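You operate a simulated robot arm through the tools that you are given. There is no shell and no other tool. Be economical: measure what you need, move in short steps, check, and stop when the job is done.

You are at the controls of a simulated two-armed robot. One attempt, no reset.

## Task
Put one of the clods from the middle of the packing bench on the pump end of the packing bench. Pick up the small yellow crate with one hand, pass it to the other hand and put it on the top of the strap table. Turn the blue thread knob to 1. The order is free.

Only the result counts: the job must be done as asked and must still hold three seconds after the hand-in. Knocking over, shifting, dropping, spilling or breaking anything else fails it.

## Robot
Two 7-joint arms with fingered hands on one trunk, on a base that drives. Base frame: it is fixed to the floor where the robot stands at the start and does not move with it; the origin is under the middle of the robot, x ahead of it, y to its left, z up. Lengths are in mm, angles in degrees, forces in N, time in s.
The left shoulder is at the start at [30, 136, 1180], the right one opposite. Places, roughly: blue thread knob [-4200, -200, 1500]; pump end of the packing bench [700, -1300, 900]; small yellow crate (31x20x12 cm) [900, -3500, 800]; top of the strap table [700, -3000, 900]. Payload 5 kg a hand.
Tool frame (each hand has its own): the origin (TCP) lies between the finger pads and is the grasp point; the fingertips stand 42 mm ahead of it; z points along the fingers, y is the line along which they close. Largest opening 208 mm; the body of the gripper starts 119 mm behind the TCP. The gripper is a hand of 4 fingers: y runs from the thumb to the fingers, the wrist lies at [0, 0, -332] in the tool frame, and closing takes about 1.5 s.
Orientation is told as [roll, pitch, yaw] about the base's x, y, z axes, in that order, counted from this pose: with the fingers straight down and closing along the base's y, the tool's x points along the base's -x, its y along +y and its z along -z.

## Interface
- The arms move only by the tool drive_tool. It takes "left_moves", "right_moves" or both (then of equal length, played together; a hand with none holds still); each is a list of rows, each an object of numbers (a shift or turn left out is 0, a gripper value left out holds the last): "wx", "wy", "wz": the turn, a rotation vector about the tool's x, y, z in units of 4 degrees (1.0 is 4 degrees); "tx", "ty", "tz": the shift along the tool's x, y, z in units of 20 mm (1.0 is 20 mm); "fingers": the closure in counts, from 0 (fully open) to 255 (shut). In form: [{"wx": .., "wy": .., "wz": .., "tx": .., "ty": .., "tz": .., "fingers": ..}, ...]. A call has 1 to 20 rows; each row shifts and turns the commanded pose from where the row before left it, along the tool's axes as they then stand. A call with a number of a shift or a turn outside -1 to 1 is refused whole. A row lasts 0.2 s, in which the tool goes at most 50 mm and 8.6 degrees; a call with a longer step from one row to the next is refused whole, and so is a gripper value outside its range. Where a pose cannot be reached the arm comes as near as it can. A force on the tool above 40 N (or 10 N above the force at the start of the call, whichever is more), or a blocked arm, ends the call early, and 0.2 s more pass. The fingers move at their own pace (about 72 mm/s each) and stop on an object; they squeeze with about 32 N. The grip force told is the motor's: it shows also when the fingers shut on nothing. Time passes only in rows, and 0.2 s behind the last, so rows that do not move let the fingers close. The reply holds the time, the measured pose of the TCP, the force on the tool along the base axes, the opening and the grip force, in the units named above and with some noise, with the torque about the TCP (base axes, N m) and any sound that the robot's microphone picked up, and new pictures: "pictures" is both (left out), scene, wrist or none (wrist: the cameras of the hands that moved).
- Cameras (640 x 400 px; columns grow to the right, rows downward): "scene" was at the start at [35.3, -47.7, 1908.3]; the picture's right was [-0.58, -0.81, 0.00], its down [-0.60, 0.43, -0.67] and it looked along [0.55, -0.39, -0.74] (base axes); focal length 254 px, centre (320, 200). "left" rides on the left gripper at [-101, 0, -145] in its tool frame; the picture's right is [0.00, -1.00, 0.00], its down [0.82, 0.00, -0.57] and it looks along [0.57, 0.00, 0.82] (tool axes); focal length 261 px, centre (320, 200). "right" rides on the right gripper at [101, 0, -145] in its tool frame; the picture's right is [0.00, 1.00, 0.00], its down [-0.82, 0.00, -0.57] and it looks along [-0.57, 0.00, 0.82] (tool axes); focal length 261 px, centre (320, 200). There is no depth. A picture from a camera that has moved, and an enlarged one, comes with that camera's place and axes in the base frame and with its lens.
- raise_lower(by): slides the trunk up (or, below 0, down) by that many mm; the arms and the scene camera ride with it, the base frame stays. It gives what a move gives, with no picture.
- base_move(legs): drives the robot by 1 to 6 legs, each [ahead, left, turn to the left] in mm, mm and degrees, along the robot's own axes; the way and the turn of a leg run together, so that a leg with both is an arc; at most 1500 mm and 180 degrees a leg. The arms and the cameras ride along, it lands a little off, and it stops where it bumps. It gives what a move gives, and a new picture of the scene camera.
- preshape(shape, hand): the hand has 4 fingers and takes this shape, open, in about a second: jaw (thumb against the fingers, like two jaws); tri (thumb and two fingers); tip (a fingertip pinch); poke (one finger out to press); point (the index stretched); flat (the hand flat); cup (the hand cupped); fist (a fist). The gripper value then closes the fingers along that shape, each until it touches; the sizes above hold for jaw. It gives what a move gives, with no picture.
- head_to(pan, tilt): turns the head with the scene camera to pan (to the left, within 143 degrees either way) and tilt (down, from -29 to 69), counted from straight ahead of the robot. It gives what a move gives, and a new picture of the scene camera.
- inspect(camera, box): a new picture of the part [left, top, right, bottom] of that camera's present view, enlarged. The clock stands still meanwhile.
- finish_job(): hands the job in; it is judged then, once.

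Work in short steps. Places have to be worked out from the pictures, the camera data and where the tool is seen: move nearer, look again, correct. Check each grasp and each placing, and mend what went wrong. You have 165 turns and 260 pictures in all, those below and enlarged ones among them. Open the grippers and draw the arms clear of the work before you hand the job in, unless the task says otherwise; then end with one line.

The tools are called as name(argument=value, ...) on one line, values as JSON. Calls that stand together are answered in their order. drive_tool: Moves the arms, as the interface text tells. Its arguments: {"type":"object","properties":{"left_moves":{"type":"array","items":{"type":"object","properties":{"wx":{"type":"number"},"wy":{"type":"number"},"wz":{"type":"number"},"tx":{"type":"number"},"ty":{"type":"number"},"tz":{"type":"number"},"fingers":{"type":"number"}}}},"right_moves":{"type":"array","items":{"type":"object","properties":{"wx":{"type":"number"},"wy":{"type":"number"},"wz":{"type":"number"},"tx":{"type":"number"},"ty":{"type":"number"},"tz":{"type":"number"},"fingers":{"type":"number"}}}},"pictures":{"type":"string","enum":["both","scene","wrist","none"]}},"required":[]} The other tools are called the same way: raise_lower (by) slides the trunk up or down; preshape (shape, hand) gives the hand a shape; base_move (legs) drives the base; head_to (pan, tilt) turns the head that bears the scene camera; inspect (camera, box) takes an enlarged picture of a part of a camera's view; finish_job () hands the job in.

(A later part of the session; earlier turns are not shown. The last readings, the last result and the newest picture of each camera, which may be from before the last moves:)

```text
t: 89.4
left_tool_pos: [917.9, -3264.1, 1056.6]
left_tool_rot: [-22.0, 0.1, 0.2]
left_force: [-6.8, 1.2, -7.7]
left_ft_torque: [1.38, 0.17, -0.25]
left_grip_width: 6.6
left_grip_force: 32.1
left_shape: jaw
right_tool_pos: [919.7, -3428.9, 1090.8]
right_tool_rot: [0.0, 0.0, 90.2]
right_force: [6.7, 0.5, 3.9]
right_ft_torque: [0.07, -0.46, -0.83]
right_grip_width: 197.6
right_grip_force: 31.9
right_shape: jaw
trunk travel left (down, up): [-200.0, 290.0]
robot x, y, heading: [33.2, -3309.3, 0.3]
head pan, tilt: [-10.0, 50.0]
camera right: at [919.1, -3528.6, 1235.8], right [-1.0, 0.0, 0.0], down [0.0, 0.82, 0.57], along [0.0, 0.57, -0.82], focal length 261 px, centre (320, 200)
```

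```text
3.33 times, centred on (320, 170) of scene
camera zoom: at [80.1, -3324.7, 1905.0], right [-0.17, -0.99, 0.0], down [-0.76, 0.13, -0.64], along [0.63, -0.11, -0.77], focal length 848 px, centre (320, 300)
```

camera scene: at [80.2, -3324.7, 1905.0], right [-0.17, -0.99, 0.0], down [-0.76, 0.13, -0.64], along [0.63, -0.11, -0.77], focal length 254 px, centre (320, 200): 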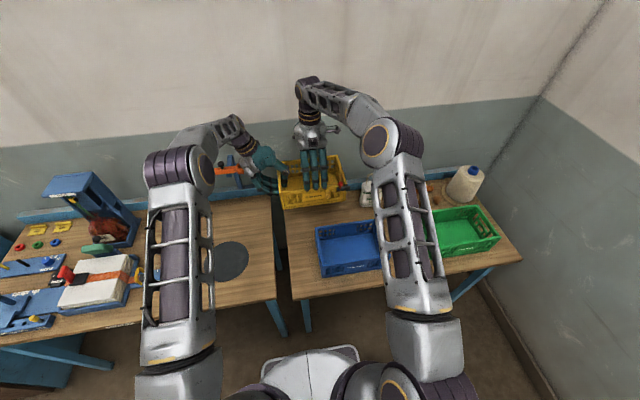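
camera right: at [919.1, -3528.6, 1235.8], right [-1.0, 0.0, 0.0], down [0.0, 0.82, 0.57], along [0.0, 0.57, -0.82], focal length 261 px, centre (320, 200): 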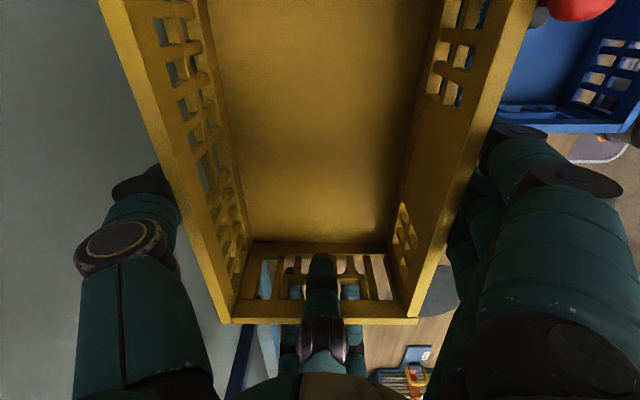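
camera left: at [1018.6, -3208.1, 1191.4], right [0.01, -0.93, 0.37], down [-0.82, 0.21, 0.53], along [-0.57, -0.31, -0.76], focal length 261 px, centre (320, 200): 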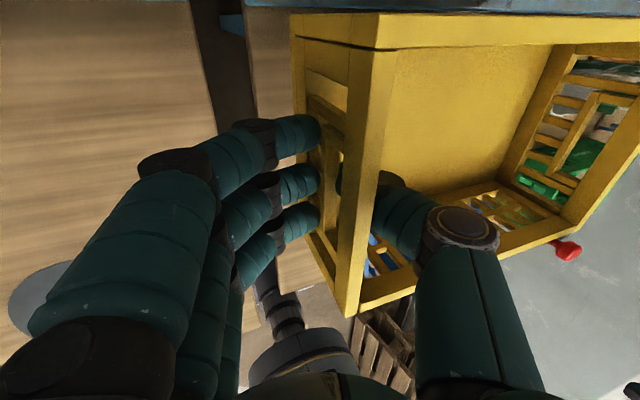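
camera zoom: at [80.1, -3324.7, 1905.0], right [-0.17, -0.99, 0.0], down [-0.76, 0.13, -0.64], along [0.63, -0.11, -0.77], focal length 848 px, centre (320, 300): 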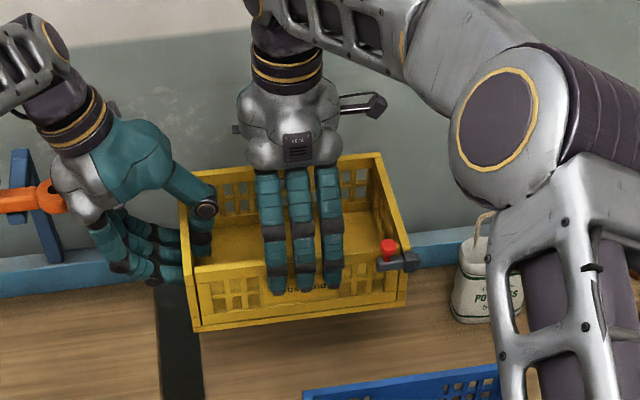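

The right hand holds the crate at 197.6 mm with 32 N. I open the left hand and see whether the right one bears it.

drive_tool(left_moves=[{"fingers": 220}, {"fingers": 190}, {"fingers": 150}, {"fingers": 90}, {}, {}, {}], pictures="both")

inspect(camera="scene", box=[240, 110, 400, 230])

```text
t: 91.0
left_tool_pos: [917.9, -3265.9, 1057.6]
left_tool_rot: [-21.9, 0.0, 0.1]
left_force: [-0.9, -0.8, 1.1]
left_ft_torque: [0.14, -0.02, -0.02]
left_grip_width: 133.9
left_grip_force: 0.1
left_shape: jaw
right_tool_pos: [919.5, -3428.4, 1090.3]
right_tool_rot: [-0.1, 0.0, 90.2]
right_force: [-0.6, 0.1, -0.4]
right_ft_torque: [0.01, -0.03, -0.02]
right_grip_width: 197.6
right_grip_force: 32.2
right_shape: jaw
trunk travel left (down, up): [-200.0, 290.0]
robot x, y, heading: [32.7, -3308.6, 0.1]
head pan, tilt: [-10.0, 50.0]
camera scene: at [80.1, -3324.7, 1905.0], right [-0.17, -0.99, 0.0], down [-0.76, 0.13, -0.64], along [0.63, -0.11, -0.77], focal length 254 px, centre (320, 200)
camera left: at [1018.7, -3208.2, 1191.4], right [0.01, -0.93, 0.37], down [-0.82, 0.21, 0.53], along [-0.57, -0.31, -0.76], focal length 261 px, centre (320, 200)
```

scene: 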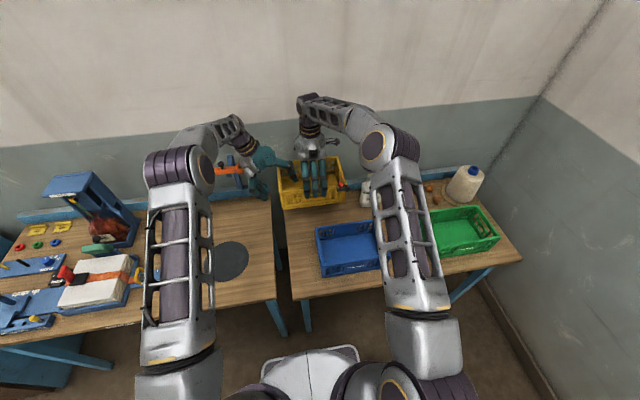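
left: 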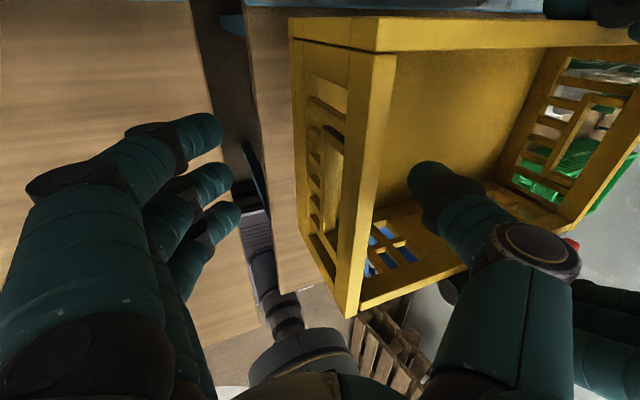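

```text
3.33 times, centred on (320, 170) of scene
camera zoom: at [80.1, -3324.7, 1905.0], right [-0.17, -0.99, 0.0], down [-0.76, 0.13, -0.64], along [0.63, -0.11, -0.77], focal length 848 px, centre (320, 300)
```

zoom: 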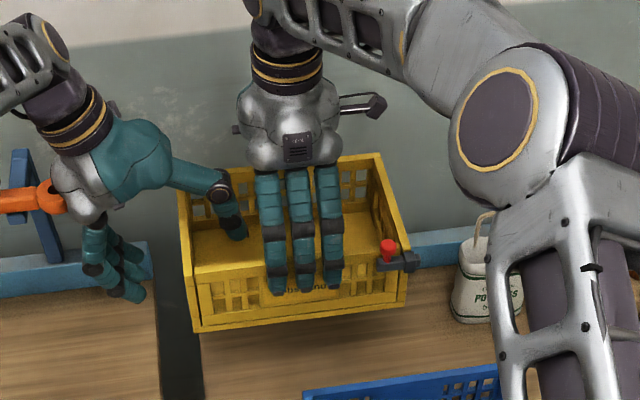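

The crate stays level in the right hand alone. I draw the left hand straight up out of the crate.

drive_tool(left_moves=[{"tz": -0.93, "ty": -0.37}, {"tz": -0.93, "ty": -0.37}, {"tz": -0.93, "ty": -0.37}, {"tz": -0.93, "ty": -0.37}, {"tz": -0.93, "ty": -0.37}, {"tz": -0.93, "ty": -0.37}, {"tz": -0.93, "ty": -0.37}, {"tz": -0.93, "ty": -0.37}, {"tx": 1}, {"tx": 1}, {"tx": 1}, {"tx": 1}, {"tx": 1}, {"tx": 1}, {"tx": 1}, {"tx": 1}, {"tx": 1}, {"tx": 1}], pictures="both")

```text
t: 94.8
left_tool_pos: [716.2, -3265.9, 1217.8]
left_tool_rot: [-22.0, 0.0, 0.2]
left_force: [-0.1, 1.0, 0.1]
left_ft_torque: [0.01, -0.1, 0.0]
left_grip_width: 134.2
left_grip_force: 0.0
left_shape: jaw
right_tool_pos: [919.5, -3428.8, 1091.9]
right_tool_rot: [0.1, 0.0, 90.3]
right_force: [-1.3, 0.1, 0.3]
right_ft_torque: [0.03, -0.09, 0.01]
right_grip_width: 197.6
right_grip_force: 31.6
right_shape: jaw
trunk travel left (down, up): [-200.0, 290.0]
robot x, y, heading: [35.1, -3309.7, 0.2]
head pan, tilt: [-10.0, 50.0]
camera scene: at [78.9, -3324.7, 1905.1], right [-0.17, -0.99, 0.0], down [-0.75, 0.13, -0.64], along [0.63, -0.11, -0.77], focal length 254 px, centre (320, 200)
camera left: at [817.8, -3209.6, 1351.8], right [0.01, -0.93, 0.37], down [-0.82, 0.21, 0.53], along [-0.57, -0.31, -0.76], focal length 261 px, centre (320, 200)
```

scene: 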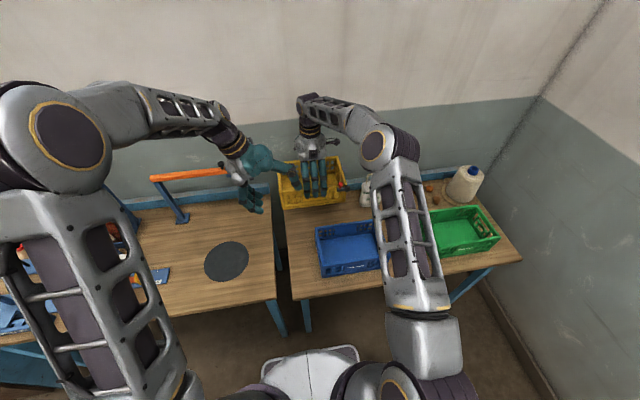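
left: 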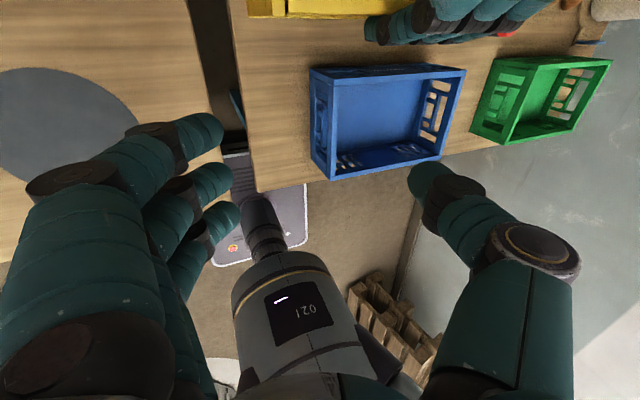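

The hand-over worked. The disc on the strap table triangulates to about [685,-2994]. I move the left hand away, then raise the crate and draw it back.

drive_tool(left_moves=[{"ty": 0.93, "tz": -0.37}, {"ty": 0.93, "tz": -0.37}, {"ty": 0.93, "tz": -0.37}, {"ty": 0.93, "tz": -0.37, "tx": 0.5}, {"ty": 0.93, "tz": -0.37, "tx": 0.5}, {"ty": 0.93, "tz": -0.37, "tx": 0.5}, {"ty": 0.93, "tz": -0.37, "tx": 0.5}, {"tx": 1}, {"tx": 1}, {"tx": 1}, {"tx": 1}, {}, {}, {}, {}, {}, {}], right_moves=[{"tz": -0.5}, {"tz": -0.5}, {"tz": -0.7}, {"tz": -0.7}, {"tz": -0.6}, {"ty": 0.6}, {"ty": 1}, {"ty": 1}, {"ty": 1}, {"ty": 1}, {"ty": 1}, {"ty": 1}, {"ty": 1}, {"ty": 1}, {"ty": 1}, {"ty": 1}, {"ty": 0.8}], pictures="both")

```text
t: 98.4
left_tool_pos: [596.3, -3125.2, 1217.1]
left_tool_rot: [-22.0, 0.0, 0.3]
left_force: [0.1, -0.1, 0.0]
left_ft_torque: [-0.01, -0.05, 0.01]
left_grip_width: 134.1
left_grip_force: 0.1
left_shape: jaw
right_tool_pos: [690.1, -3429.0, 1151.0]
right_tool_rot: [0.0, 0.0, 90.3]
right_force: [-1.2, 0.9, -5.7]
right_ft_torque: [0.04, -0.03, -0.01]
right_grip_width: 197.4
right_grip_force: 32.2
right_shape: jaw
trunk travel left (down, up): [-200.0, 290.0]
robot x, y, heading: [37.2, -3312.8, 0.3]
head pan, tilt: [-10.0, 50.0]
camera scene: at [79.4, -3324.7, 1905.0], right [-0.17, -0.99, 0.0], down [-0.76, 0.13, -0.64], along [0.63, -0.11, -0.77], focal length 254 px, centre (320, 200)
camera right: at [689.7, -3529.4, 1296.0], right [-1.0, 0.0, 0.0], down [0.0, 0.82, 0.57], along [0.0, 0.57, -0.82], focal length 261 px, centre (320, 200)
camera left: at [697.5, -3068.6, 1351.0], right [0.01, -0.93, 0.37], down [-0.82, 0.21, 0.53], along [-0.57, -0.31, -0.76], focal length 261 px, centre (320, 200)
```

scene: 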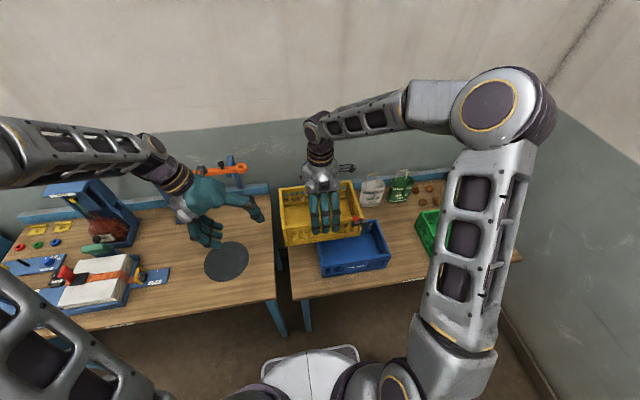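
right: 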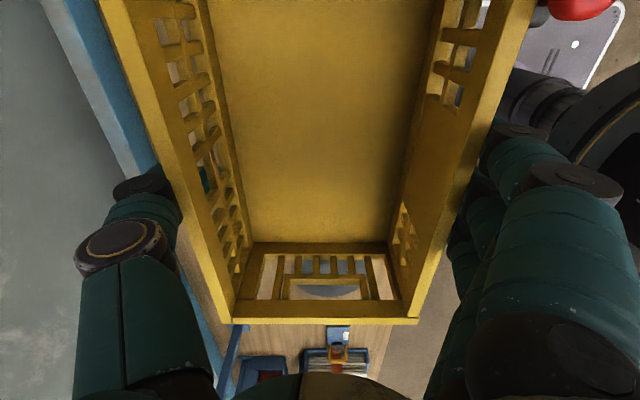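
left: 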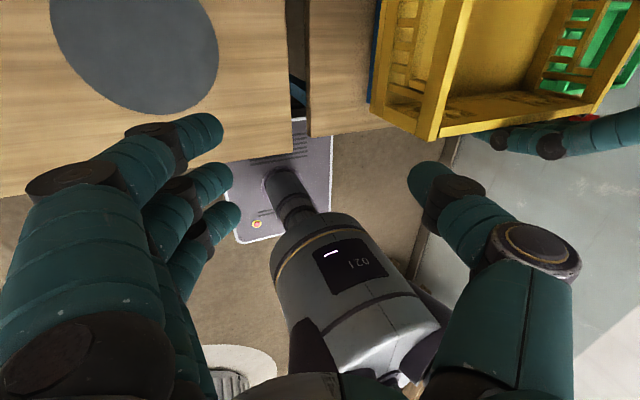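

The right hand carries the full weight, 5.7 N. I drive the base 430 mm left to bring the crate over the disc.

base_move(legs=[[0, 430, 0]])

head_to(pan=-5, tilt=55)

inspect(camera="right", box=[0, 0, 640, 400])

```text
t: 101.0
left_tool_pos: [597.2, -2694.0, 1216.4]
left_tool_rot: [-21.9, -0.1, -0.1]
left_force: [-0.2, 1.0, -0.4]
left_ft_torque: [-0.08, 0.03, 0.05]
left_grip_width: 134.2
left_grip_force: 0.0
left_shape: jaw
right_tool_pos: [690.2, -3000.5, 1151.3]
right_tool_rot: [-0.1, 0.0, 90.1]
right_force: [0.4, 1.2, -5.5]
right_ft_torque: [-0.08, -0.02, 0.01]
right_grip_width: 196.9
right_grip_force: 32.0
right_shape: jaw
trunk travel left (down, up): [-200.0, 290.0]
robot x, y, heading: [27.9, -2876.4, 0.0]
head pan, tilt: [-10.0, 50.0]
camera scene: at [79.1, -2891.4, 1905.0], right [-0.17, -0.98, 0.0], down [-0.75, 0.13, -0.64], along [0.63, -0.11, -0.77], focal length 254 px, centre (320, 200)
```

scene: 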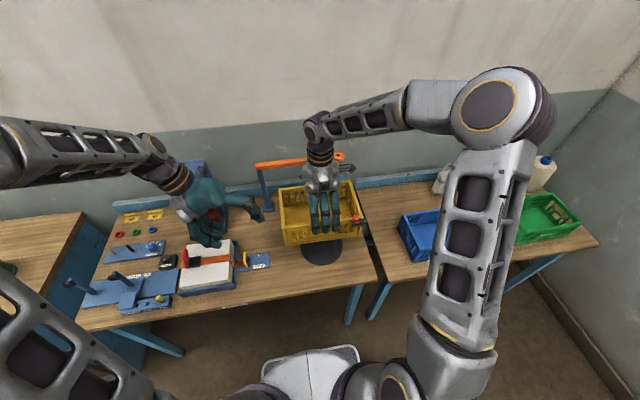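

```text
t: 101.7
left_tool_pos: [597.1, -2695.6, 1216.7]
left_tool_rot: [-22.1, 0.0, 0.1]
left_force: [0.1, -0.5, -0.5]
left_ft_torque: [0.0, 0.02, -0.01]
left_grip_width: 133.9
left_grip_force: 0.0
left_shape: jaw
right_tool_pos: [690.0, -2999.9, 1150.8]
right_tool_rot: [0.1, 0.1, 90.0]
right_force: [0.5, 0.1, -5.1]
right_ft_torque: [0.01, -0.01, -0.01]
right_grip_width: 197.4
right_grip_force: 32.3
right_shape: jaw
trunk travel left (down, up): [-200.0, 290.0]
robot x, y, heading: [33.0, -2878.7, -0.1]
head pan, tilt: [-5.0, 55.0]
camera scene: at [75.0, -2885.3, 1898.5], right [-0.09, -1.0, 0.0], down [-0.82, 0.07, -0.57], along [0.57, -0.05, -0.82], focal length 254 px, centre (320, 200)
```

scene: 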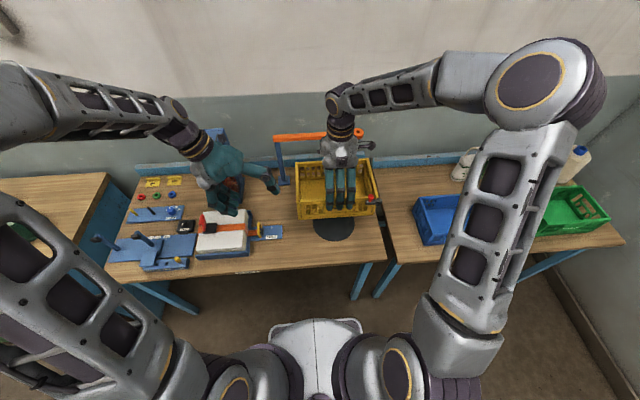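

```text
1.00 times, centred on (320, 200) of right
camera zoom: at [688.5, -3099.7, 1295.8], right [-1.0, 0.0, 0.0], down [0.0, 0.82, 0.57], along [0.0, 0.57, -0.82], focal length 261 px, centre (320, 200)
```

zoom: 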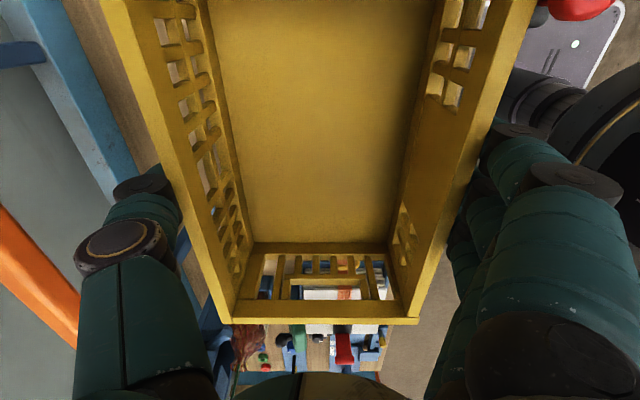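

The crate hangs over the disc with about 70 mm to the strap plate. I lower 130 mm and look.

drive_tool(right_moves=[{"tz": 0.5}, {"tz": 1}, {"tz": 1}, {"tz": 1}, {"tz": 1}, {"tz": 1}, {"tz": 0.5}, {"tz": 0.5}, {}], pictures="scene")

inspect(camera="scene", box=[240, 130, 420, 270])

```text
t: 103.7
left_tool_pos: [596.6, -2695.0, 1216.6]
left_tool_rot: [-22.0, 0.0, 0.0]
left_force: [-0.2, 0.1, 0.3]
left_ft_torque: [0.03, -0.04, -0.02]
left_grip_width: 134.3
left_grip_force: 0.1
left_shape: jaw
right_tool_pos: [689.2, -3000.3, 1020.7]
right_tool_rot: [0.0, 0.1, 90.0]
right_force: [0.2, -0.1, -4.6]
right_ft_torque: [0.03, -0.04, -0.02]
right_grip_width: 197.6
right_grip_force: 32.0
right_shape: jaw
trunk travel left (down, up): [-200.0, 290.0]
robot x, y, heading: [31.7, -2875.9, -0.2]
head pan, tilt: [-5.0, 55.0]
camera scene: at [74.6, -2885.4, 1898.5], right [-0.09, -1.0, 0.0], down [-0.82, 0.07, -0.57], along [0.57, -0.05, -0.82], focal length 254 px, centre (320, 200)
```

scene: 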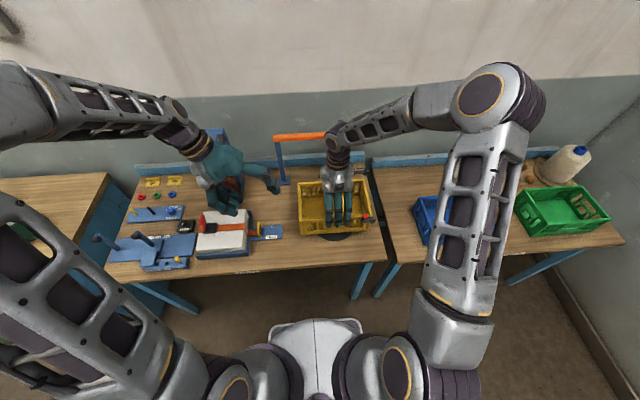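

```text
2.86 times, centred on (330, 200) of scene
camera zoom: at [74.6, -2885.4, 1898.5], right [-0.09, -1.0, 0.0], down [-0.82, 0.07, -0.57], along [0.57, -0.05, -0.82], focal length 727 px, centre (291, 200)
```

zoom: 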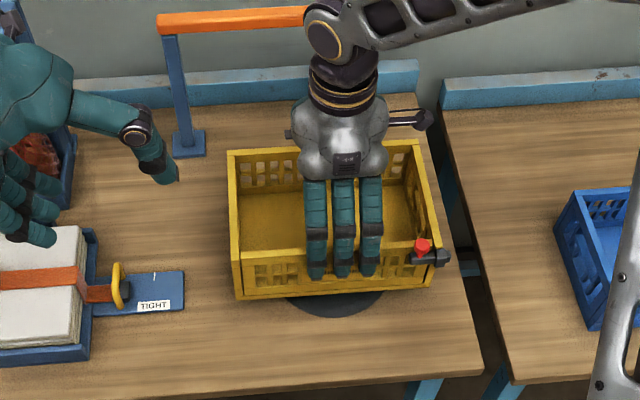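

The crate is well placed and clear of the rack. I lower on in smaller steps.

drive_tool(right_moves=[{"tz": 0.5}, {"tz": 0.5}, {"tz": 0.3}, {"tz": 0.3}, {}], pictures="none")

inspect(camera="scene", box=[280, 160, 390, 250])

```text
t: 104.9
left_tool_pos: [596.6, -2694.7, 1216.9]
left_tool_rot: [-22.0, -0.1, -0.1]
left_force: [0.2, 0.1, 0.2]
left_ft_torque: [0.0, -0.02, -0.01]
left_grip_width: 133.8
left_grip_force: 0.0
left_shape: jaw
right_tool_pos: [690.2, -2999.9, 987.9]
right_tool_rot: [0.0, 0.0, 90.0]
right_force: [-1.1, 0.7, -5.1]
right_ft_torque: [0.05, -0.02, 0.0]
right_grip_width: 197.4
right_grip_force: 32.1
right_shape: jaw
trunk travel left (down, up): [-200.0, 290.0]
robot x, y, heading: [32.8, -2879.3, 0.2]
head pan, tilt: [-5.0, 55.0]
```

```text
4.44 times, centred on (335, 205) of scene
camera zoom: at [74.8, -2885.4, 1898.5], right [-0.09, -1.0, 0.0], down [-0.82, 0.07, -0.57], along [0.57, -0.05, -0.82], focal length 1131 px, centre (253, 178)
```

zoom: 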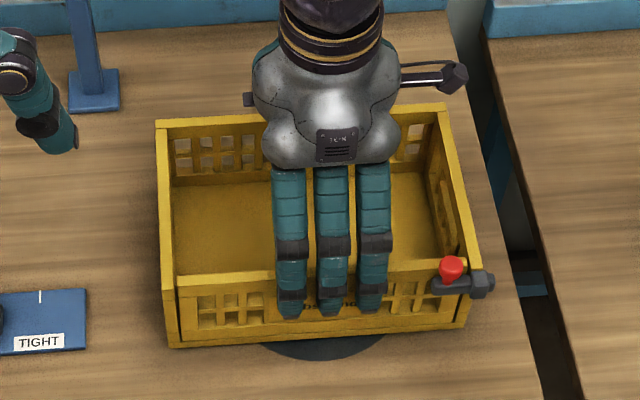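

There is no contact yet. I lower up to 30 mm more in 5 mm steps.

drive_tool(right_moves=[{"tz": 0.25}, {"tz": 0.25}, {"tz": 0.25}, {"tz": 0.25}, {}], pictures="none")

drive_tool(right_moves=[{"tz": 0.25}, {"tz": 0.2}, {}], pictures="scene")

```text
t: 105.7
left_tool_pos: [596.1, -2695.3, 1217.0]
left_tool_rot: [-22.0, 0.0, 0.0]
left_force: [1.0, 0.3, -0.1]
left_ft_torque: [-0.01, 0.04, -0.06]
left_grip_width: 133.9
left_grip_force: 0.1
left_shape: jaw
right_tool_pos: [691.9, -2999.3, 980.5]
right_tool_rot: [-0.6, 0.0, 90.0]
right_force: [-9.6, -3.7, 26.5]
right_ft_torque: [-0.11, 0.17, -0.02]
right_grip_width: 196.6
right_grip_force: 31.4
right_shape: jaw
trunk travel left (down, up): [-200.0, 290.0]
robot x, y, heading: [27.7, -2878.6, -0.1]
head pan, tilt: [-5.0, 55.0]
stopped in row 4 (right hand): the force on the tool passed its limit (the readings are from after the stop); the commanded pose is now the measured one
```

```text
t: 106.1
left_tool_pos: [596.0, -2694.4, 1217.9]
left_tool_rot: [-22.0, 0.1, -0.1]
left_force: [1.0, -0.1, 0.0]
left_ft_torque: [-0.05, 0.06, -0.05]
left_grip_width: 134.0
left_grip_force: 0.1
left_shape: jaw
right_tool_pos: [693.4, -2999.5, 979.5]
right_tool_rot: [-0.6, 0.0, 90.1]
right_force: [-12.7, -3.4, 28.5]
right_ft_torque: [-0.09, 0.47, 0.01]
right_grip_width: 196.6
right_grip_force: 31.9
right_shape: jaw
trunk travel left (down, up): [-200.0, 290.0]
robot x, y, heading: [33.8, -2877.5, 0.1]
head pan, tilt: [-5.0, 55.0]
stopped in row 1 (right hand): the force on the tool passed its limit (the readings are from after the stop); the commanded pose is now the measured one
camera scene: at [72.5, -2885.5, 1898.6], right [-0.09, -1.0, 0.0], down [-0.82, 0.07, -0.57], along [0.57, -0.05, -0.82], focal length 254 px, centre (320, 200)
```

scene: 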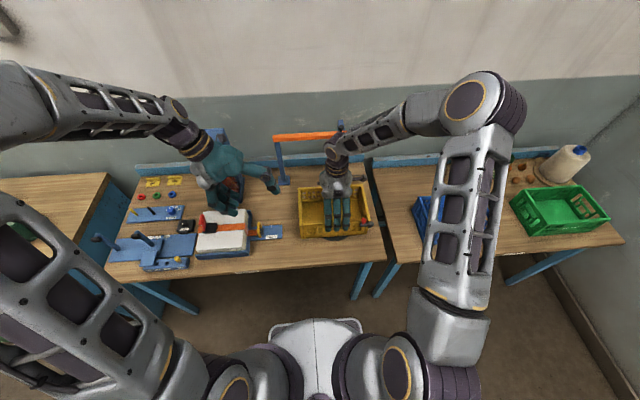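

The crate has reached the table and presses with 28 N. I ease up 3 mm and open the hand.

drive_tool(right_moves=[{"tz": -0.15}, {}, {"fingers": 120}, {"fingers": 0}, {}, {}, {}], pictures="wrist")

inspect(camera="scene", box=[280, 160, 390, 250])

```text
t: 107.7
left_tool_pos: [597.1, -2695.5, 1217.6]
left_tool_rot: [-22.0, 0.0, 0.1]
left_force: [0.1, 0.1, 0.7]
left_ft_torque: [-0.01, 0.0, 0.01]
left_grip_width: 134.0
left_grip_force: 0.0
left_shape: jaw
right_tool_pos: [693.6, -2998.6, 982.4]
right_tool_rot: [-0.4, 0.0, 89.9]
right_force: [-1.7, -0.2, 1.6]
right_ft_torque: [0.0, 0.09, -0.02]
right_grip_width: 207.9
right_grip_force: 0.0
right_shape: jaw
trunk travel left (down, up): [-200.0, 290.0]
robot x, y, heading: [31.6, -2878.3, -0.1]
head pan, tilt: [-5.0, 55.0]
camera right: at [691.2, -3099.2, 1125.6], right [-1.0, 0.0, -0.01], down [0.0, 0.82, 0.57], along [0.01, 0.57, -0.82], focal length 261 px, centre (320, 200)
```

right: 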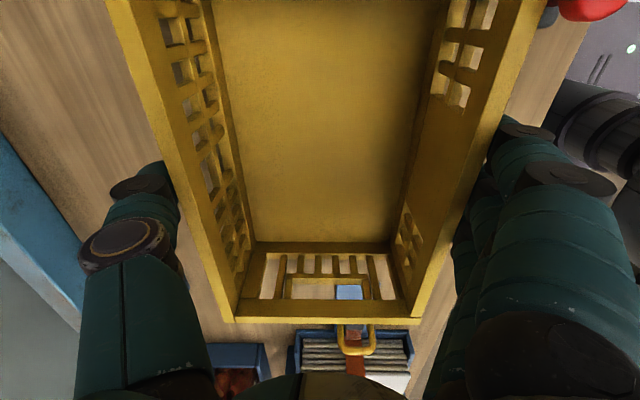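

```text
4.44 times, centred on (335, 205) of scene
camera zoom: at [74.5, -2885.4, 1898.5], right [-0.09, -1.0, 0.0], down [-0.82, 0.07, -0.57], along [0.57, -0.05, -0.82], focal length 1131 px, centre (253, 178)
```

zoom: 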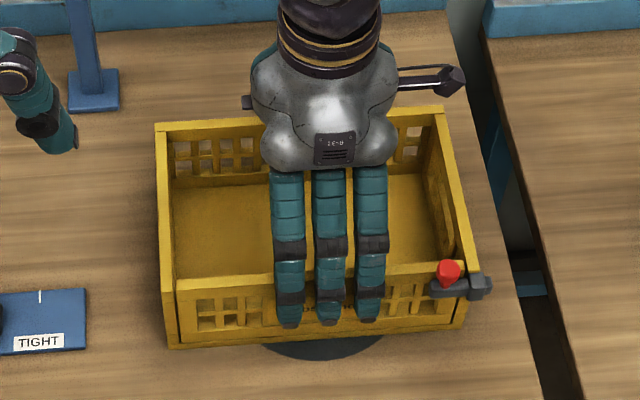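

The hand is open. It sits about 3 mm too far in +x, so I re-centre it, then lift straight up slowly.

drive_tool(right_moves=[{"ty": 0.17}, {}, {"tz": -0.3}, {"tz": -0.5}, {"tz": -0.6}, {"tz": -0.8}, {"tz": -1}, {"tz": -1}, {"tz": -1}, {"tz": -1}, {"tz": -1}], pictures="both")

inspect(camera="scene", box=[280, 160, 390, 250])

```text
t: 110.1
left_tool_pos: [597.0, -2695.6, 1216.5]
left_tool_rot: [-22.0, 0.0, 0.0]
left_force: [-0.6, -0.4, 0.3]
left_ft_torque: [-0.05, -0.05, 0.01]
left_grip_width: 133.8
left_grip_force: 0.1
left_shape: jaw
right_tool_pos: [688.3, -2998.8, 1124.5]
right_tool_rot: [-0.5, -0.1, 89.9]
right_force: [-0.5, 0.4, 0.7]
right_ft_torque: [-0.04, -0.05, -0.02]
right_grip_width: 207.8
right_grip_force: 0.0
right_shape: jaw
trunk travel left (down, up): [-200.0, 290.0]
robot x, y, heading: [30.7, -2877.3, 0.1]
head pan, tilt: [-5.0, 55.0]
camera scene: at [73.9, -2885.4, 1898.5], right [-0.09, -1.0, 0.0], down [-0.82, 0.07, -0.57], along [0.57, -0.05, -0.82], focal length 254 px, centre (320, 200)
camera right: at [686.2, -3099.2, 1269.7], right [-1.0, 0.0, -0.01], down [0.0, 0.82, 0.57], along [0.01, 0.57, -0.82], focal length 261 px, centre (320, 200)
```

scene: 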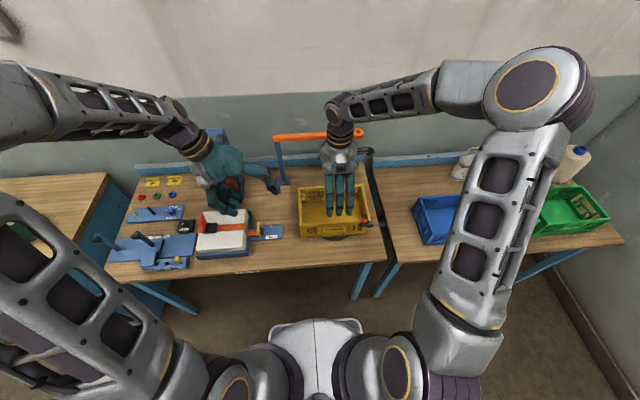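
right: 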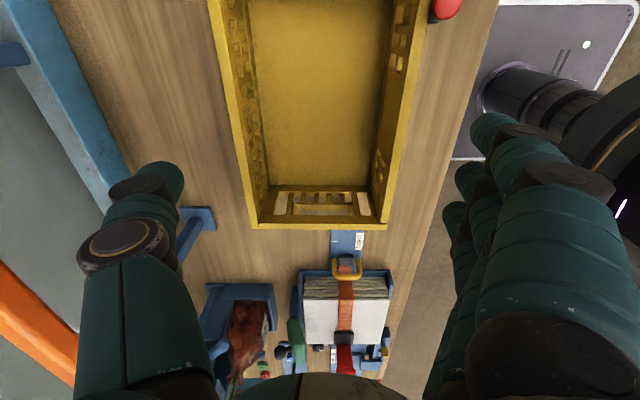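

```text
4.44 times, centred on (335, 205) of scene
camera zoom: at [73.9, -2885.4, 1898.5], right [-0.09, -1.0, 0.0], down [-0.82, 0.07, -0.57], along [0.57, -0.05, -0.82], focal length 1131 px, centre (253, 178)
```

zoom: 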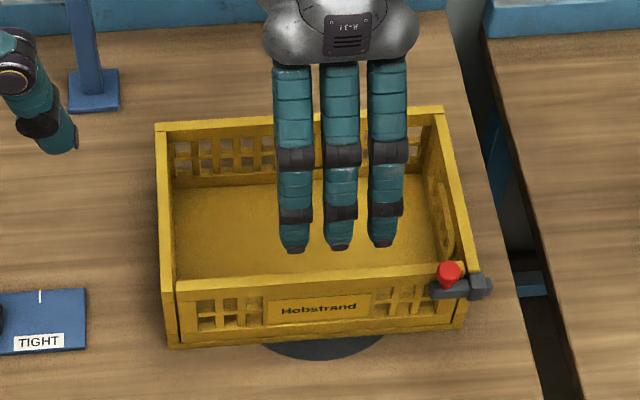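

The crate stands level on the strap table. I raise the right hand, bring both hands back towards the body and undo their turns.

drive_tool(right_moves=[{"tz": -1}, {"tz": -1}, {"tz": -1}, {"tz": -1}, {"tz": -1}, {"tz": -1}, {"ty": 1}, {"ty": 1}, {"ty": 1}, {"ty": 1}, {"ty": 1}, {"ty": 1}, {"ty": 1}, {"ty": 1}, {"ty": 1}, {"ty": 1}, {"ty": 1}], left_moves=[{"tx": 1}, {"tx": 1}, {"tx": 1}, {"tx": 1}, {"tx": 1}, {"tx": 1}, {"wx": -0.9}, {"wx": -0.9}, {"wx": -0.9}, {"wx": -0.9}, {"wx": -0.9}, {"wx": -1}, {}, {}, {}, {}, {}], pictures="none")

base_move(legs=[[-600, 0, 0], [0, 0, 180]])

head_to(pan=0, tilt=10)

```text
t: 113.7
left_tool_pos: [476.2, -2696.4, 1217.4]
left_tool_rot: [-0.1, 0.0, 0.0]
left_force: [-0.3, 0.0, 0.1]
left_ft_torque: [-0.01, -0.1, 0.02]
left_grip_width: 134.3
left_grip_force: 0.1
left_shape: jaw
right_tool_pos: [466.0, -3000.3, 1243.7]
right_tool_rot: [-0.5, 0.0, 90.0]
right_force: [-0.2, -0.7, 0.2]
right_ft_torque: [-0.01, -0.08, 0.02]
right_grip_width: 207.8
right_grip_force: 0.1
right_shape: jaw
trunk travel left (down, up): [-200.0, 290.0]
robot x, y, heading: [32.1, -2879.2, -0.0]
head pan, tilt: [-5.0, 55.0]
```

```text
t: 124.4
left_tool_pos: [-1013.8, -3058.7, 1216.2]
left_tool_rot: [-0.1, 0.0, 179.9]
left_force: [-0.1, 0.9, 0.4]
left_ft_torque: [0.02, 0.01, -0.01]
left_grip_width: 134.2
left_grip_force: 0.1
left_shape: jaw
right_tool_pos: [-1004.5, -2755.2, 1243.5]
right_tool_rot: [-0.5, 0.0, -90.0]
right_force: [-0.2, -0.6, -0.4]
right_ft_torque: [-0.02, 0.0, 0.01]
right_grip_width: 207.7
right_grip_force: 0.1
right_shape: jaw
trunk travel left (down, up): [-200.0, 290.0]
robot x, y, heading: [-568.5, -2873.6, 180.2]
head pan, tilt: [-5.0, 55.0]
camera scene: at [-610.7, -2873.0, 1898.5], right [0.09, 1.0, 0.0], down [0.82, -0.07, -0.57], along [-0.57, 0.05, -0.82], focal length 254 px, centre (320, 200)
```

scene: 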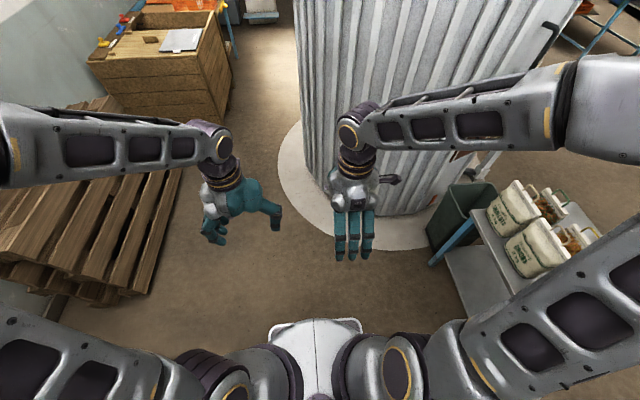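

```text
t: 125.5
left_tool_pos: [-1015.2, -3060.1, 1216.0]
left_tool_rot: [0.0, 0.0, 179.9]
left_force: [-0.5, -1.3, -0.7]
left_ft_torque: [-0.01, -0.03, -0.03]
left_grip_width: 134.2
left_grip_force: 0.0
left_shape: jaw
right_tool_pos: [-1005.5, -2754.5, 1241.2]
right_tool_rot: [-0.5, 0.0, -89.9]
right_force: [0.8, -0.1, -0.2]
right_ft_torque: [0.02, 0.01, 0.01]
right_grip_width: 208.3
right_grip_force: 0.1
right_shape: jaw
trunk travel left (down, up): [-200.0, 290.0]
robot x, y, heading: [-569.2, -2875.9, 180.1]
head pan, tilt: [0.0, 10.0]
camera scene: at [-632.0, -2879.1, 1966.8], right [0.0, 1.0, 0.0], down [0.17, 0.0, -0.98], along [-0.98, 0.0, -0.17], focal length 254 px, centre (320, 200)
```

scene: 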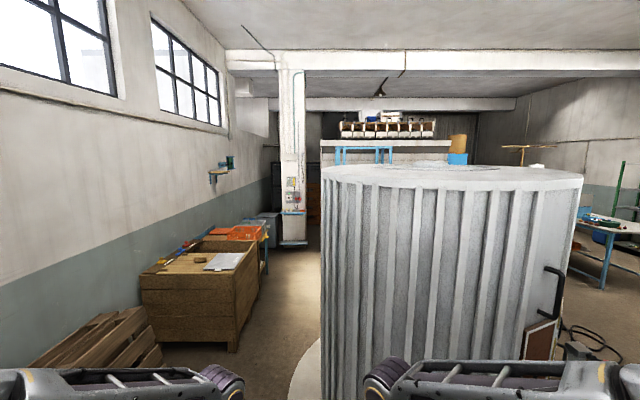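

A big silo stands ahead. I look to the right towards [-4200,-200] to plan the way.

head_to(pan=-45, tilt=15)

head_to(pan=-95, tilt=20)

```text
t: 126.7
left_tool_pos: [-1013.8, -3059.6, 1217.8]
left_tool_rot: [-0.1, 0.0, 179.9]
left_force: [0.4, -0.5, 0.1]
left_ft_torque: [-0.02, -0.01, 0.0]
left_grip_width: 134.1
left_grip_force: 0.1
left_shape: jaw
right_tool_pos: [-1004.3, -2754.6, 1244.1]
right_tool_rot: [-0.5, 0.0, -90.1]
right_force: [0.1, -1.1, -0.1]
right_ft_torque: [-0.03, -0.02, 0.0]
right_grip_width: 207.9
right_grip_force: 0.1
right_shape: jaw
trunk travel left (down, up): [-200.0, 290.0]
robot x, y, heading: [-567.9, -2876.4, 179.7]
head pan, tilt: [-45.0, 15.0]
camera scene: at [-604.9, -2813.2, 1958.8], right [0.71, 0.71, 0.0], down [0.18, -0.18, -0.97], along [-0.68, 0.68, -0.26], focal length 254 px, centre (320, 200)
```

scene: 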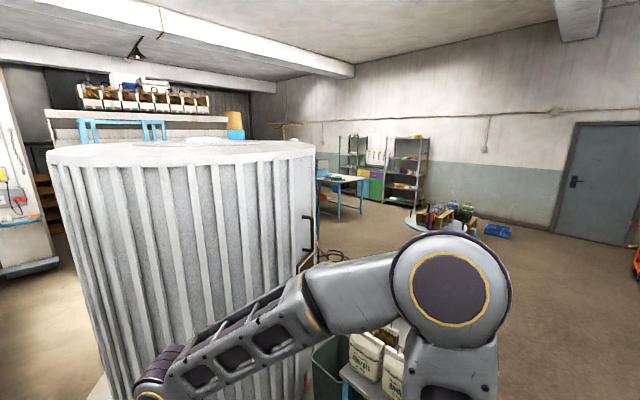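

```text
t: 127.8
left_tool_pos: [-1013.9, -3059.4, 1216.1]
left_tool_rot: [0.0, 0.0, 179.9]
left_force: [0.5, -0.5, -0.2]
left_ft_torque: [0.01, 0.02, 0.03]
left_grip_width: 134.1
left_grip_force: 0.1
left_shape: jaw
right_tool_pos: [-1005.1, -2753.7, 1243.0]
right_tool_rot: [-0.5, 0.0, -90.1]
right_force: [-0.2, -0.1, -0.1]
right_ft_torque: [0.02, 0.03, -0.01]
right_grip_width: 207.8
right_grip_force: 0.2
right_shape: jaw
trunk travel left (down, up): [-200.0, 290.0]
robot x, y, heading: [-571.4, -2874.9, 179.9]
head pan, tilt: [-95.0, 20.0]
camera scene: at [-530.8, -2786.5, 1950.6], right [1.0, -0.09, 0.0], down [-0.03, -0.34, -0.94], along [0.08, 0.94, -0.34], focal length 254 px, centre (320, 200)
```

scene: 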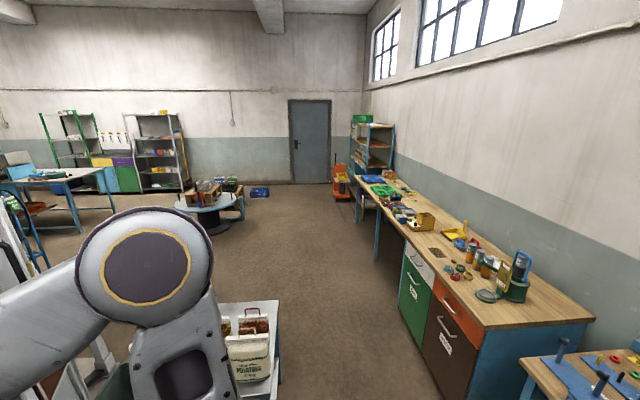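

The silo blocks the direct way, and there is a cart near [-900,-1650]. I go back along the bench aisle to y≈-475, facing -x.

base_move(legs=[[-340, 0, 0], [0, -1400, 0], [0, -1000, 0]])

head_to(pan=0, tilt=12)

```text
t: 141.4
left_tool_pos: [-661.1, -663.0, 1217.4]
left_tool_rot: [0.0, 0.0, 179.6]
left_force: [0.5, 0.2, -0.8]
left_ft_torque: [-0.05, -0.05, 0.02]
left_grip_width: 134.0
left_grip_force: 0.1
left_shape: jaw
right_tool_pos: [-649.1, -358.9, 1242.6]
right_tool_rot: [-0.5, 0.0, -90.4]
right_force: [0.3, 0.2, -0.3]
right_ft_torque: [-0.03, -0.03, -0.01]
right_grip_width: 208.0
right_grip_force: 0.1
right_shape: jaw
trunk travel left (down, up): [-200.0, 290.0]
robot x, y, heading: [-216.4, -483.3, 179.6]
head pan, tilt: [-95.0, 20.0]
camera scene: at [-175.4, -393.0, 1950.6], right [1.0, -0.1, 0.0], down [-0.03, -0.34, -0.94], along [0.09, 0.94, -0.34], focal length 254 px, centre (320, 200)
```

scene: 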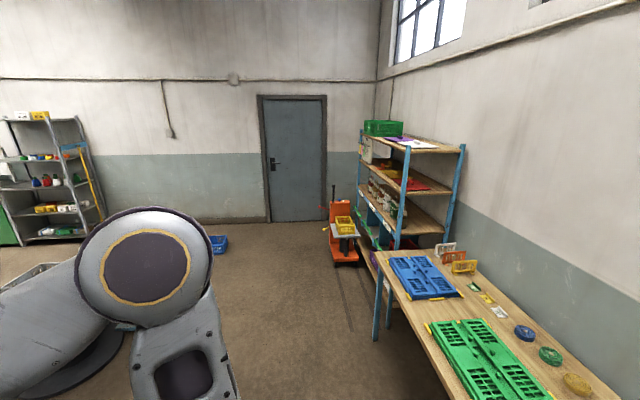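

```text
t: 143.1
left_tool_pos: [-661.3, -663.3, 1216.4]
left_tool_rot: [0.0, 0.1, 179.6]
left_force: [-0.2, -0.1, -0.1]
left_ft_torque: [0.0, -0.04, 0.01]
left_grip_width: 133.9
left_grip_force: 0.0
left_shape: jaw
right_tool_pos: [-648.9, -359.0, 1241.7]
right_tool_rot: [-0.4, 0.0, -90.4]
right_force: [-0.2, 0.5, -0.1]
right_ft_torque: [0.01, -0.01, -0.01]
right_grip_width: 207.9
right_grip_force: 0.1
right_shape: jaw
trunk travel left (down, up): [-200.0, 290.0]
robot x, y, heading: [-211.0, -481.9, 179.6]
head pan, tilt: [0.0, 12.0]
camera scene: at [-277.5, -485.6, 1963.6], right [0.01, 1.0, 0.0], down [0.21, 0.0, -0.98], along [-0.98, 0.01, -0.21], focal length 254 px, centre (320, 200)
```

scene: 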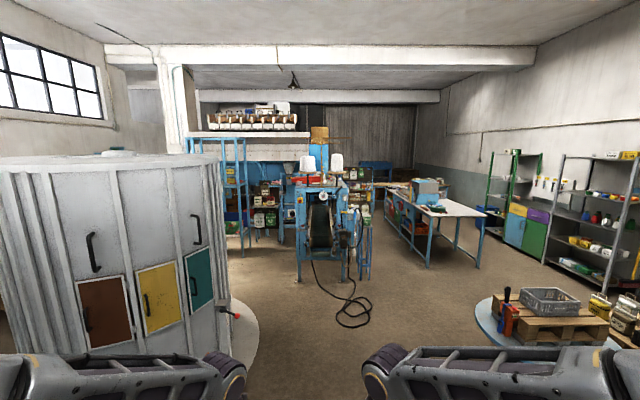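

A blue sewing stand with thread cones stands straight ahead. I enlarge it.

inspect(camera="scene", box=[270, 140, 390, 280])

```text
2.86 times, centred on (330, 210) of scene
camera zoom: at [-277.5, -485.6, 1963.6], right [0.01, 1.0, 0.0], down [0.21, 0.0, -0.98], along [-0.98, 0.01, -0.21], focal length 727 px, centre (291, 171)
```

zoom: 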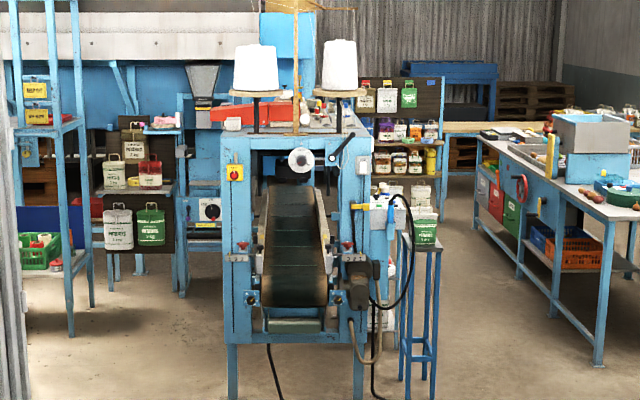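

The machine's front is at x≈-3760. I drive 2300 mm closer and look for the knob.

base_move(legs=[[1150, 0, 0], [1150, 0, 0]])

inspect(camera="scene", box=[240, 120, 440, 300])

```text
t: 154.5
left_tool_pos: [-2978.9, -651.1, 1217.0]
left_tool_rot: [0.0, 0.1, 179.8]
left_force: [-0.4, 0.5, -0.2]
left_ft_torque: [0.0, -0.05, 0.03]
left_grip_width: 134.1
left_grip_force: 0.0
left_shape: jaw
right_tool_pos: [-2968.6, -347.2, 1242.6]
right_tool_rot: [-0.5, 0.0, -90.0]
right_force: [0.6, 0.9, -0.4]
right_ft_torque: [-0.01, -0.08, -0.02]
right_grip_width: 208.0
right_grip_force: 0.1
right_shape: jaw
trunk travel left (down, up): [-200.0, 290.0]
robot x, y, heading: [-2532.3, -469.0, 180.0]
head pan, tilt: [0.0, 12.0]
camera scene: at [-2597.0, -471.8, 1963.6], right [0.0, 1.0, 0.0], down [0.21, 0.0, -0.98], along [-0.98, 0.0, -0.21], focal length 254 px, centre (320, 200)
```

scene: 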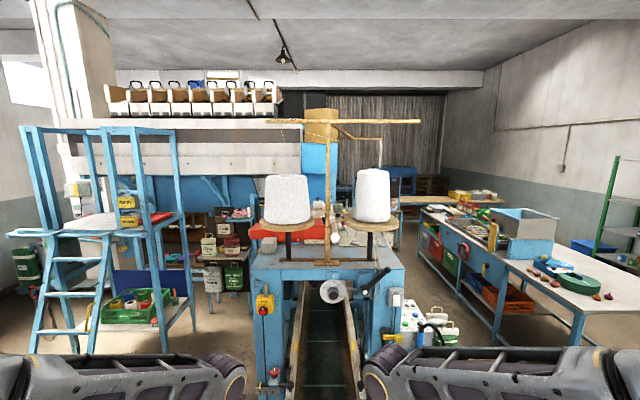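

```text
2.22 times, centred on (340, 210) of scene
camera zoom: at [-2597.0, -471.8, 1963.6], right [0.0, 1.0, 0.0], down [0.21, 0.0, -0.98], along [-0.98, 0.0, -0.21], focal length 566 px, centre (276, 178)
```

zoom: 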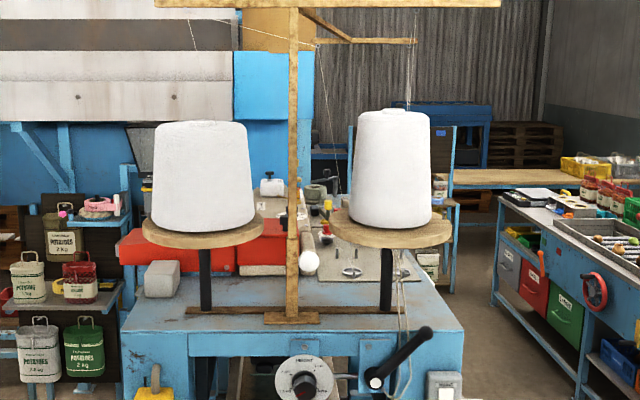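

Small knobs are visible on a plate behind the spools. I shift to the right side and raise the trunk for a better view.

base_move(legs=[[0, -700, 0]])

raise_lower(by=250)

head_to(pan=15, tilt=22)

inspect(camera="scene", box=[240, 100, 440, 260])

```text
t: 158.3
left_tool_pos: [-2975.7, 48.0, 1216.8]
left_tool_rot: [-0.1, 0.0, 179.5]
left_force: [0.0, 0.9, 0.3]
left_ft_torque: [-0.04, 0.0, -0.01]
left_grip_width: 134.1
left_grip_force: 0.0
left_shape: jaw
right_tool_pos: [-2963.7, 352.5, 1242.6]
right_tool_rot: [-0.4, -0.1, -90.4]
right_force: [0.2, 0.9, 0.2]
right_ft_torque: [-0.05, -0.03, 0.0]
right_grip_width: 208.2
right_grip_force: 0.1
right_shape: jaw
trunk travel left (down, up): [-200.0, 290.0]
robot x, y, heading: [-2527.7, 227.0, 179.4]
head pan, tilt: [0.0, 12.0]
camera scene: at [-2592.6, 225.8, 1963.6], right [0.01, 1.0, 0.0], down [0.21, 0.0, -0.98], along [-0.98, 0.01, -0.21], focal length 254 px, centre (320, 200)
```

scene: 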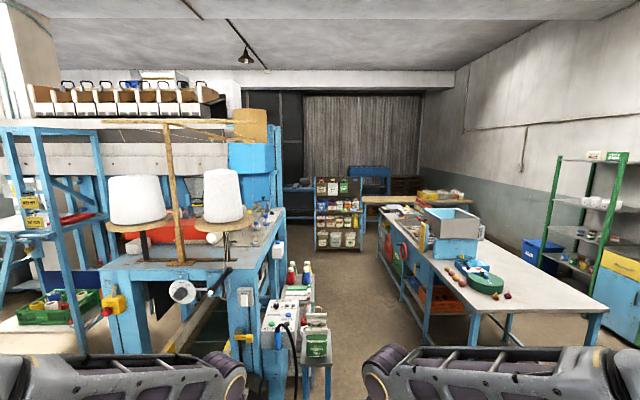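

```text
t: 160.9
left_tool_pos: [-2976.1, 48.3, 1466.2]
left_tool_rot: [0.0, -0.1, 179.5]
left_force: [-0.3, -0.3, 0.2]
left_ft_torque: [0.01, -0.03, -0.02]
left_grip_width: 134.1
left_grip_force: 0.0
left_shape: jaw
right_tool_pos: [-2964.7, 351.5, 1493.2]
right_tool_rot: [-0.6, 0.1, -90.4]
right_force: [-0.4, 0.7, -0.3]
right_ft_torque: [0.0, 0.01, 0.03]
right_grip_width: 208.1
right_grip_force: 0.0
right_shape: jaw
trunk travel left (down, up): [-450.0, 40.0]
robot x, y, heading: [-2531.3, 228.3, 179.6]
head pan, tilt: [0.0, 12.0]
```

```text
t: 161.7
left_tool_pos: [-2974.1, 47.4, 1467.5]
left_tool_rot: [0.1, -0.1, 179.5]
left_force: [0.1, -0.6, -0.1]
left_ft_torque: [0.02, 0.02, -0.01]
left_grip_width: 134.1
left_grip_force: 0.0
left_shape: jaw
right_tool_pos: [-2964.4, 351.6, 1493.0]
right_tool_rot: [-0.6, 0.0, -90.4]
right_force: [0.0, 0.5, -0.5]
right_ft_torque: [-0.02, 0.03, -0.03]
right_grip_width: 207.9
right_grip_force: 0.1
right_shape: jaw
trunk travel left (down, up): [-450.0, 40.0]
robot x, y, heading: [-2527.6, 221.9, 179.3]
head pan, tilt: [15.0, 22.0]
camera scene: at [-2589.2, 200.9, 2197.4], right [-0.25, 0.97, 0.0], down [0.36, 0.09, -0.93], along [-0.9, -0.23, -0.37], focal length 254 px, centre (320, 200)
```

scene: 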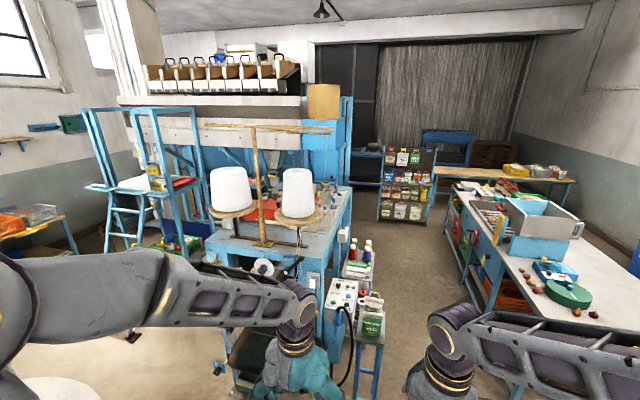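

```text
2.50 times, centred on (340, 180) of scene
camera zoom: at [-2589.2, 200.9, 2197.4], right [-0.25, 0.97, 0.0], down [0.36, 0.09, -0.93], along [-0.9, -0.23, -0.37], focal length 636 px, centre (270, 250)
```

zoom: 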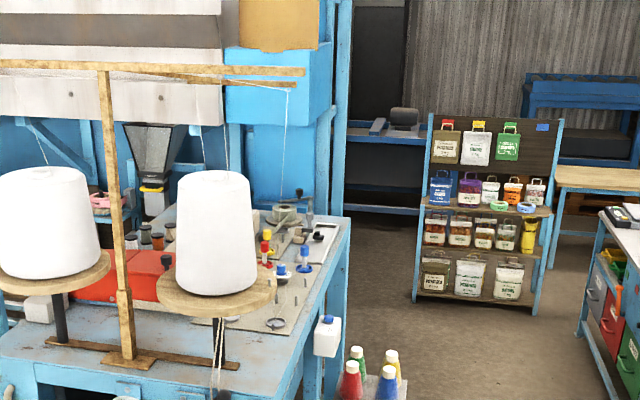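

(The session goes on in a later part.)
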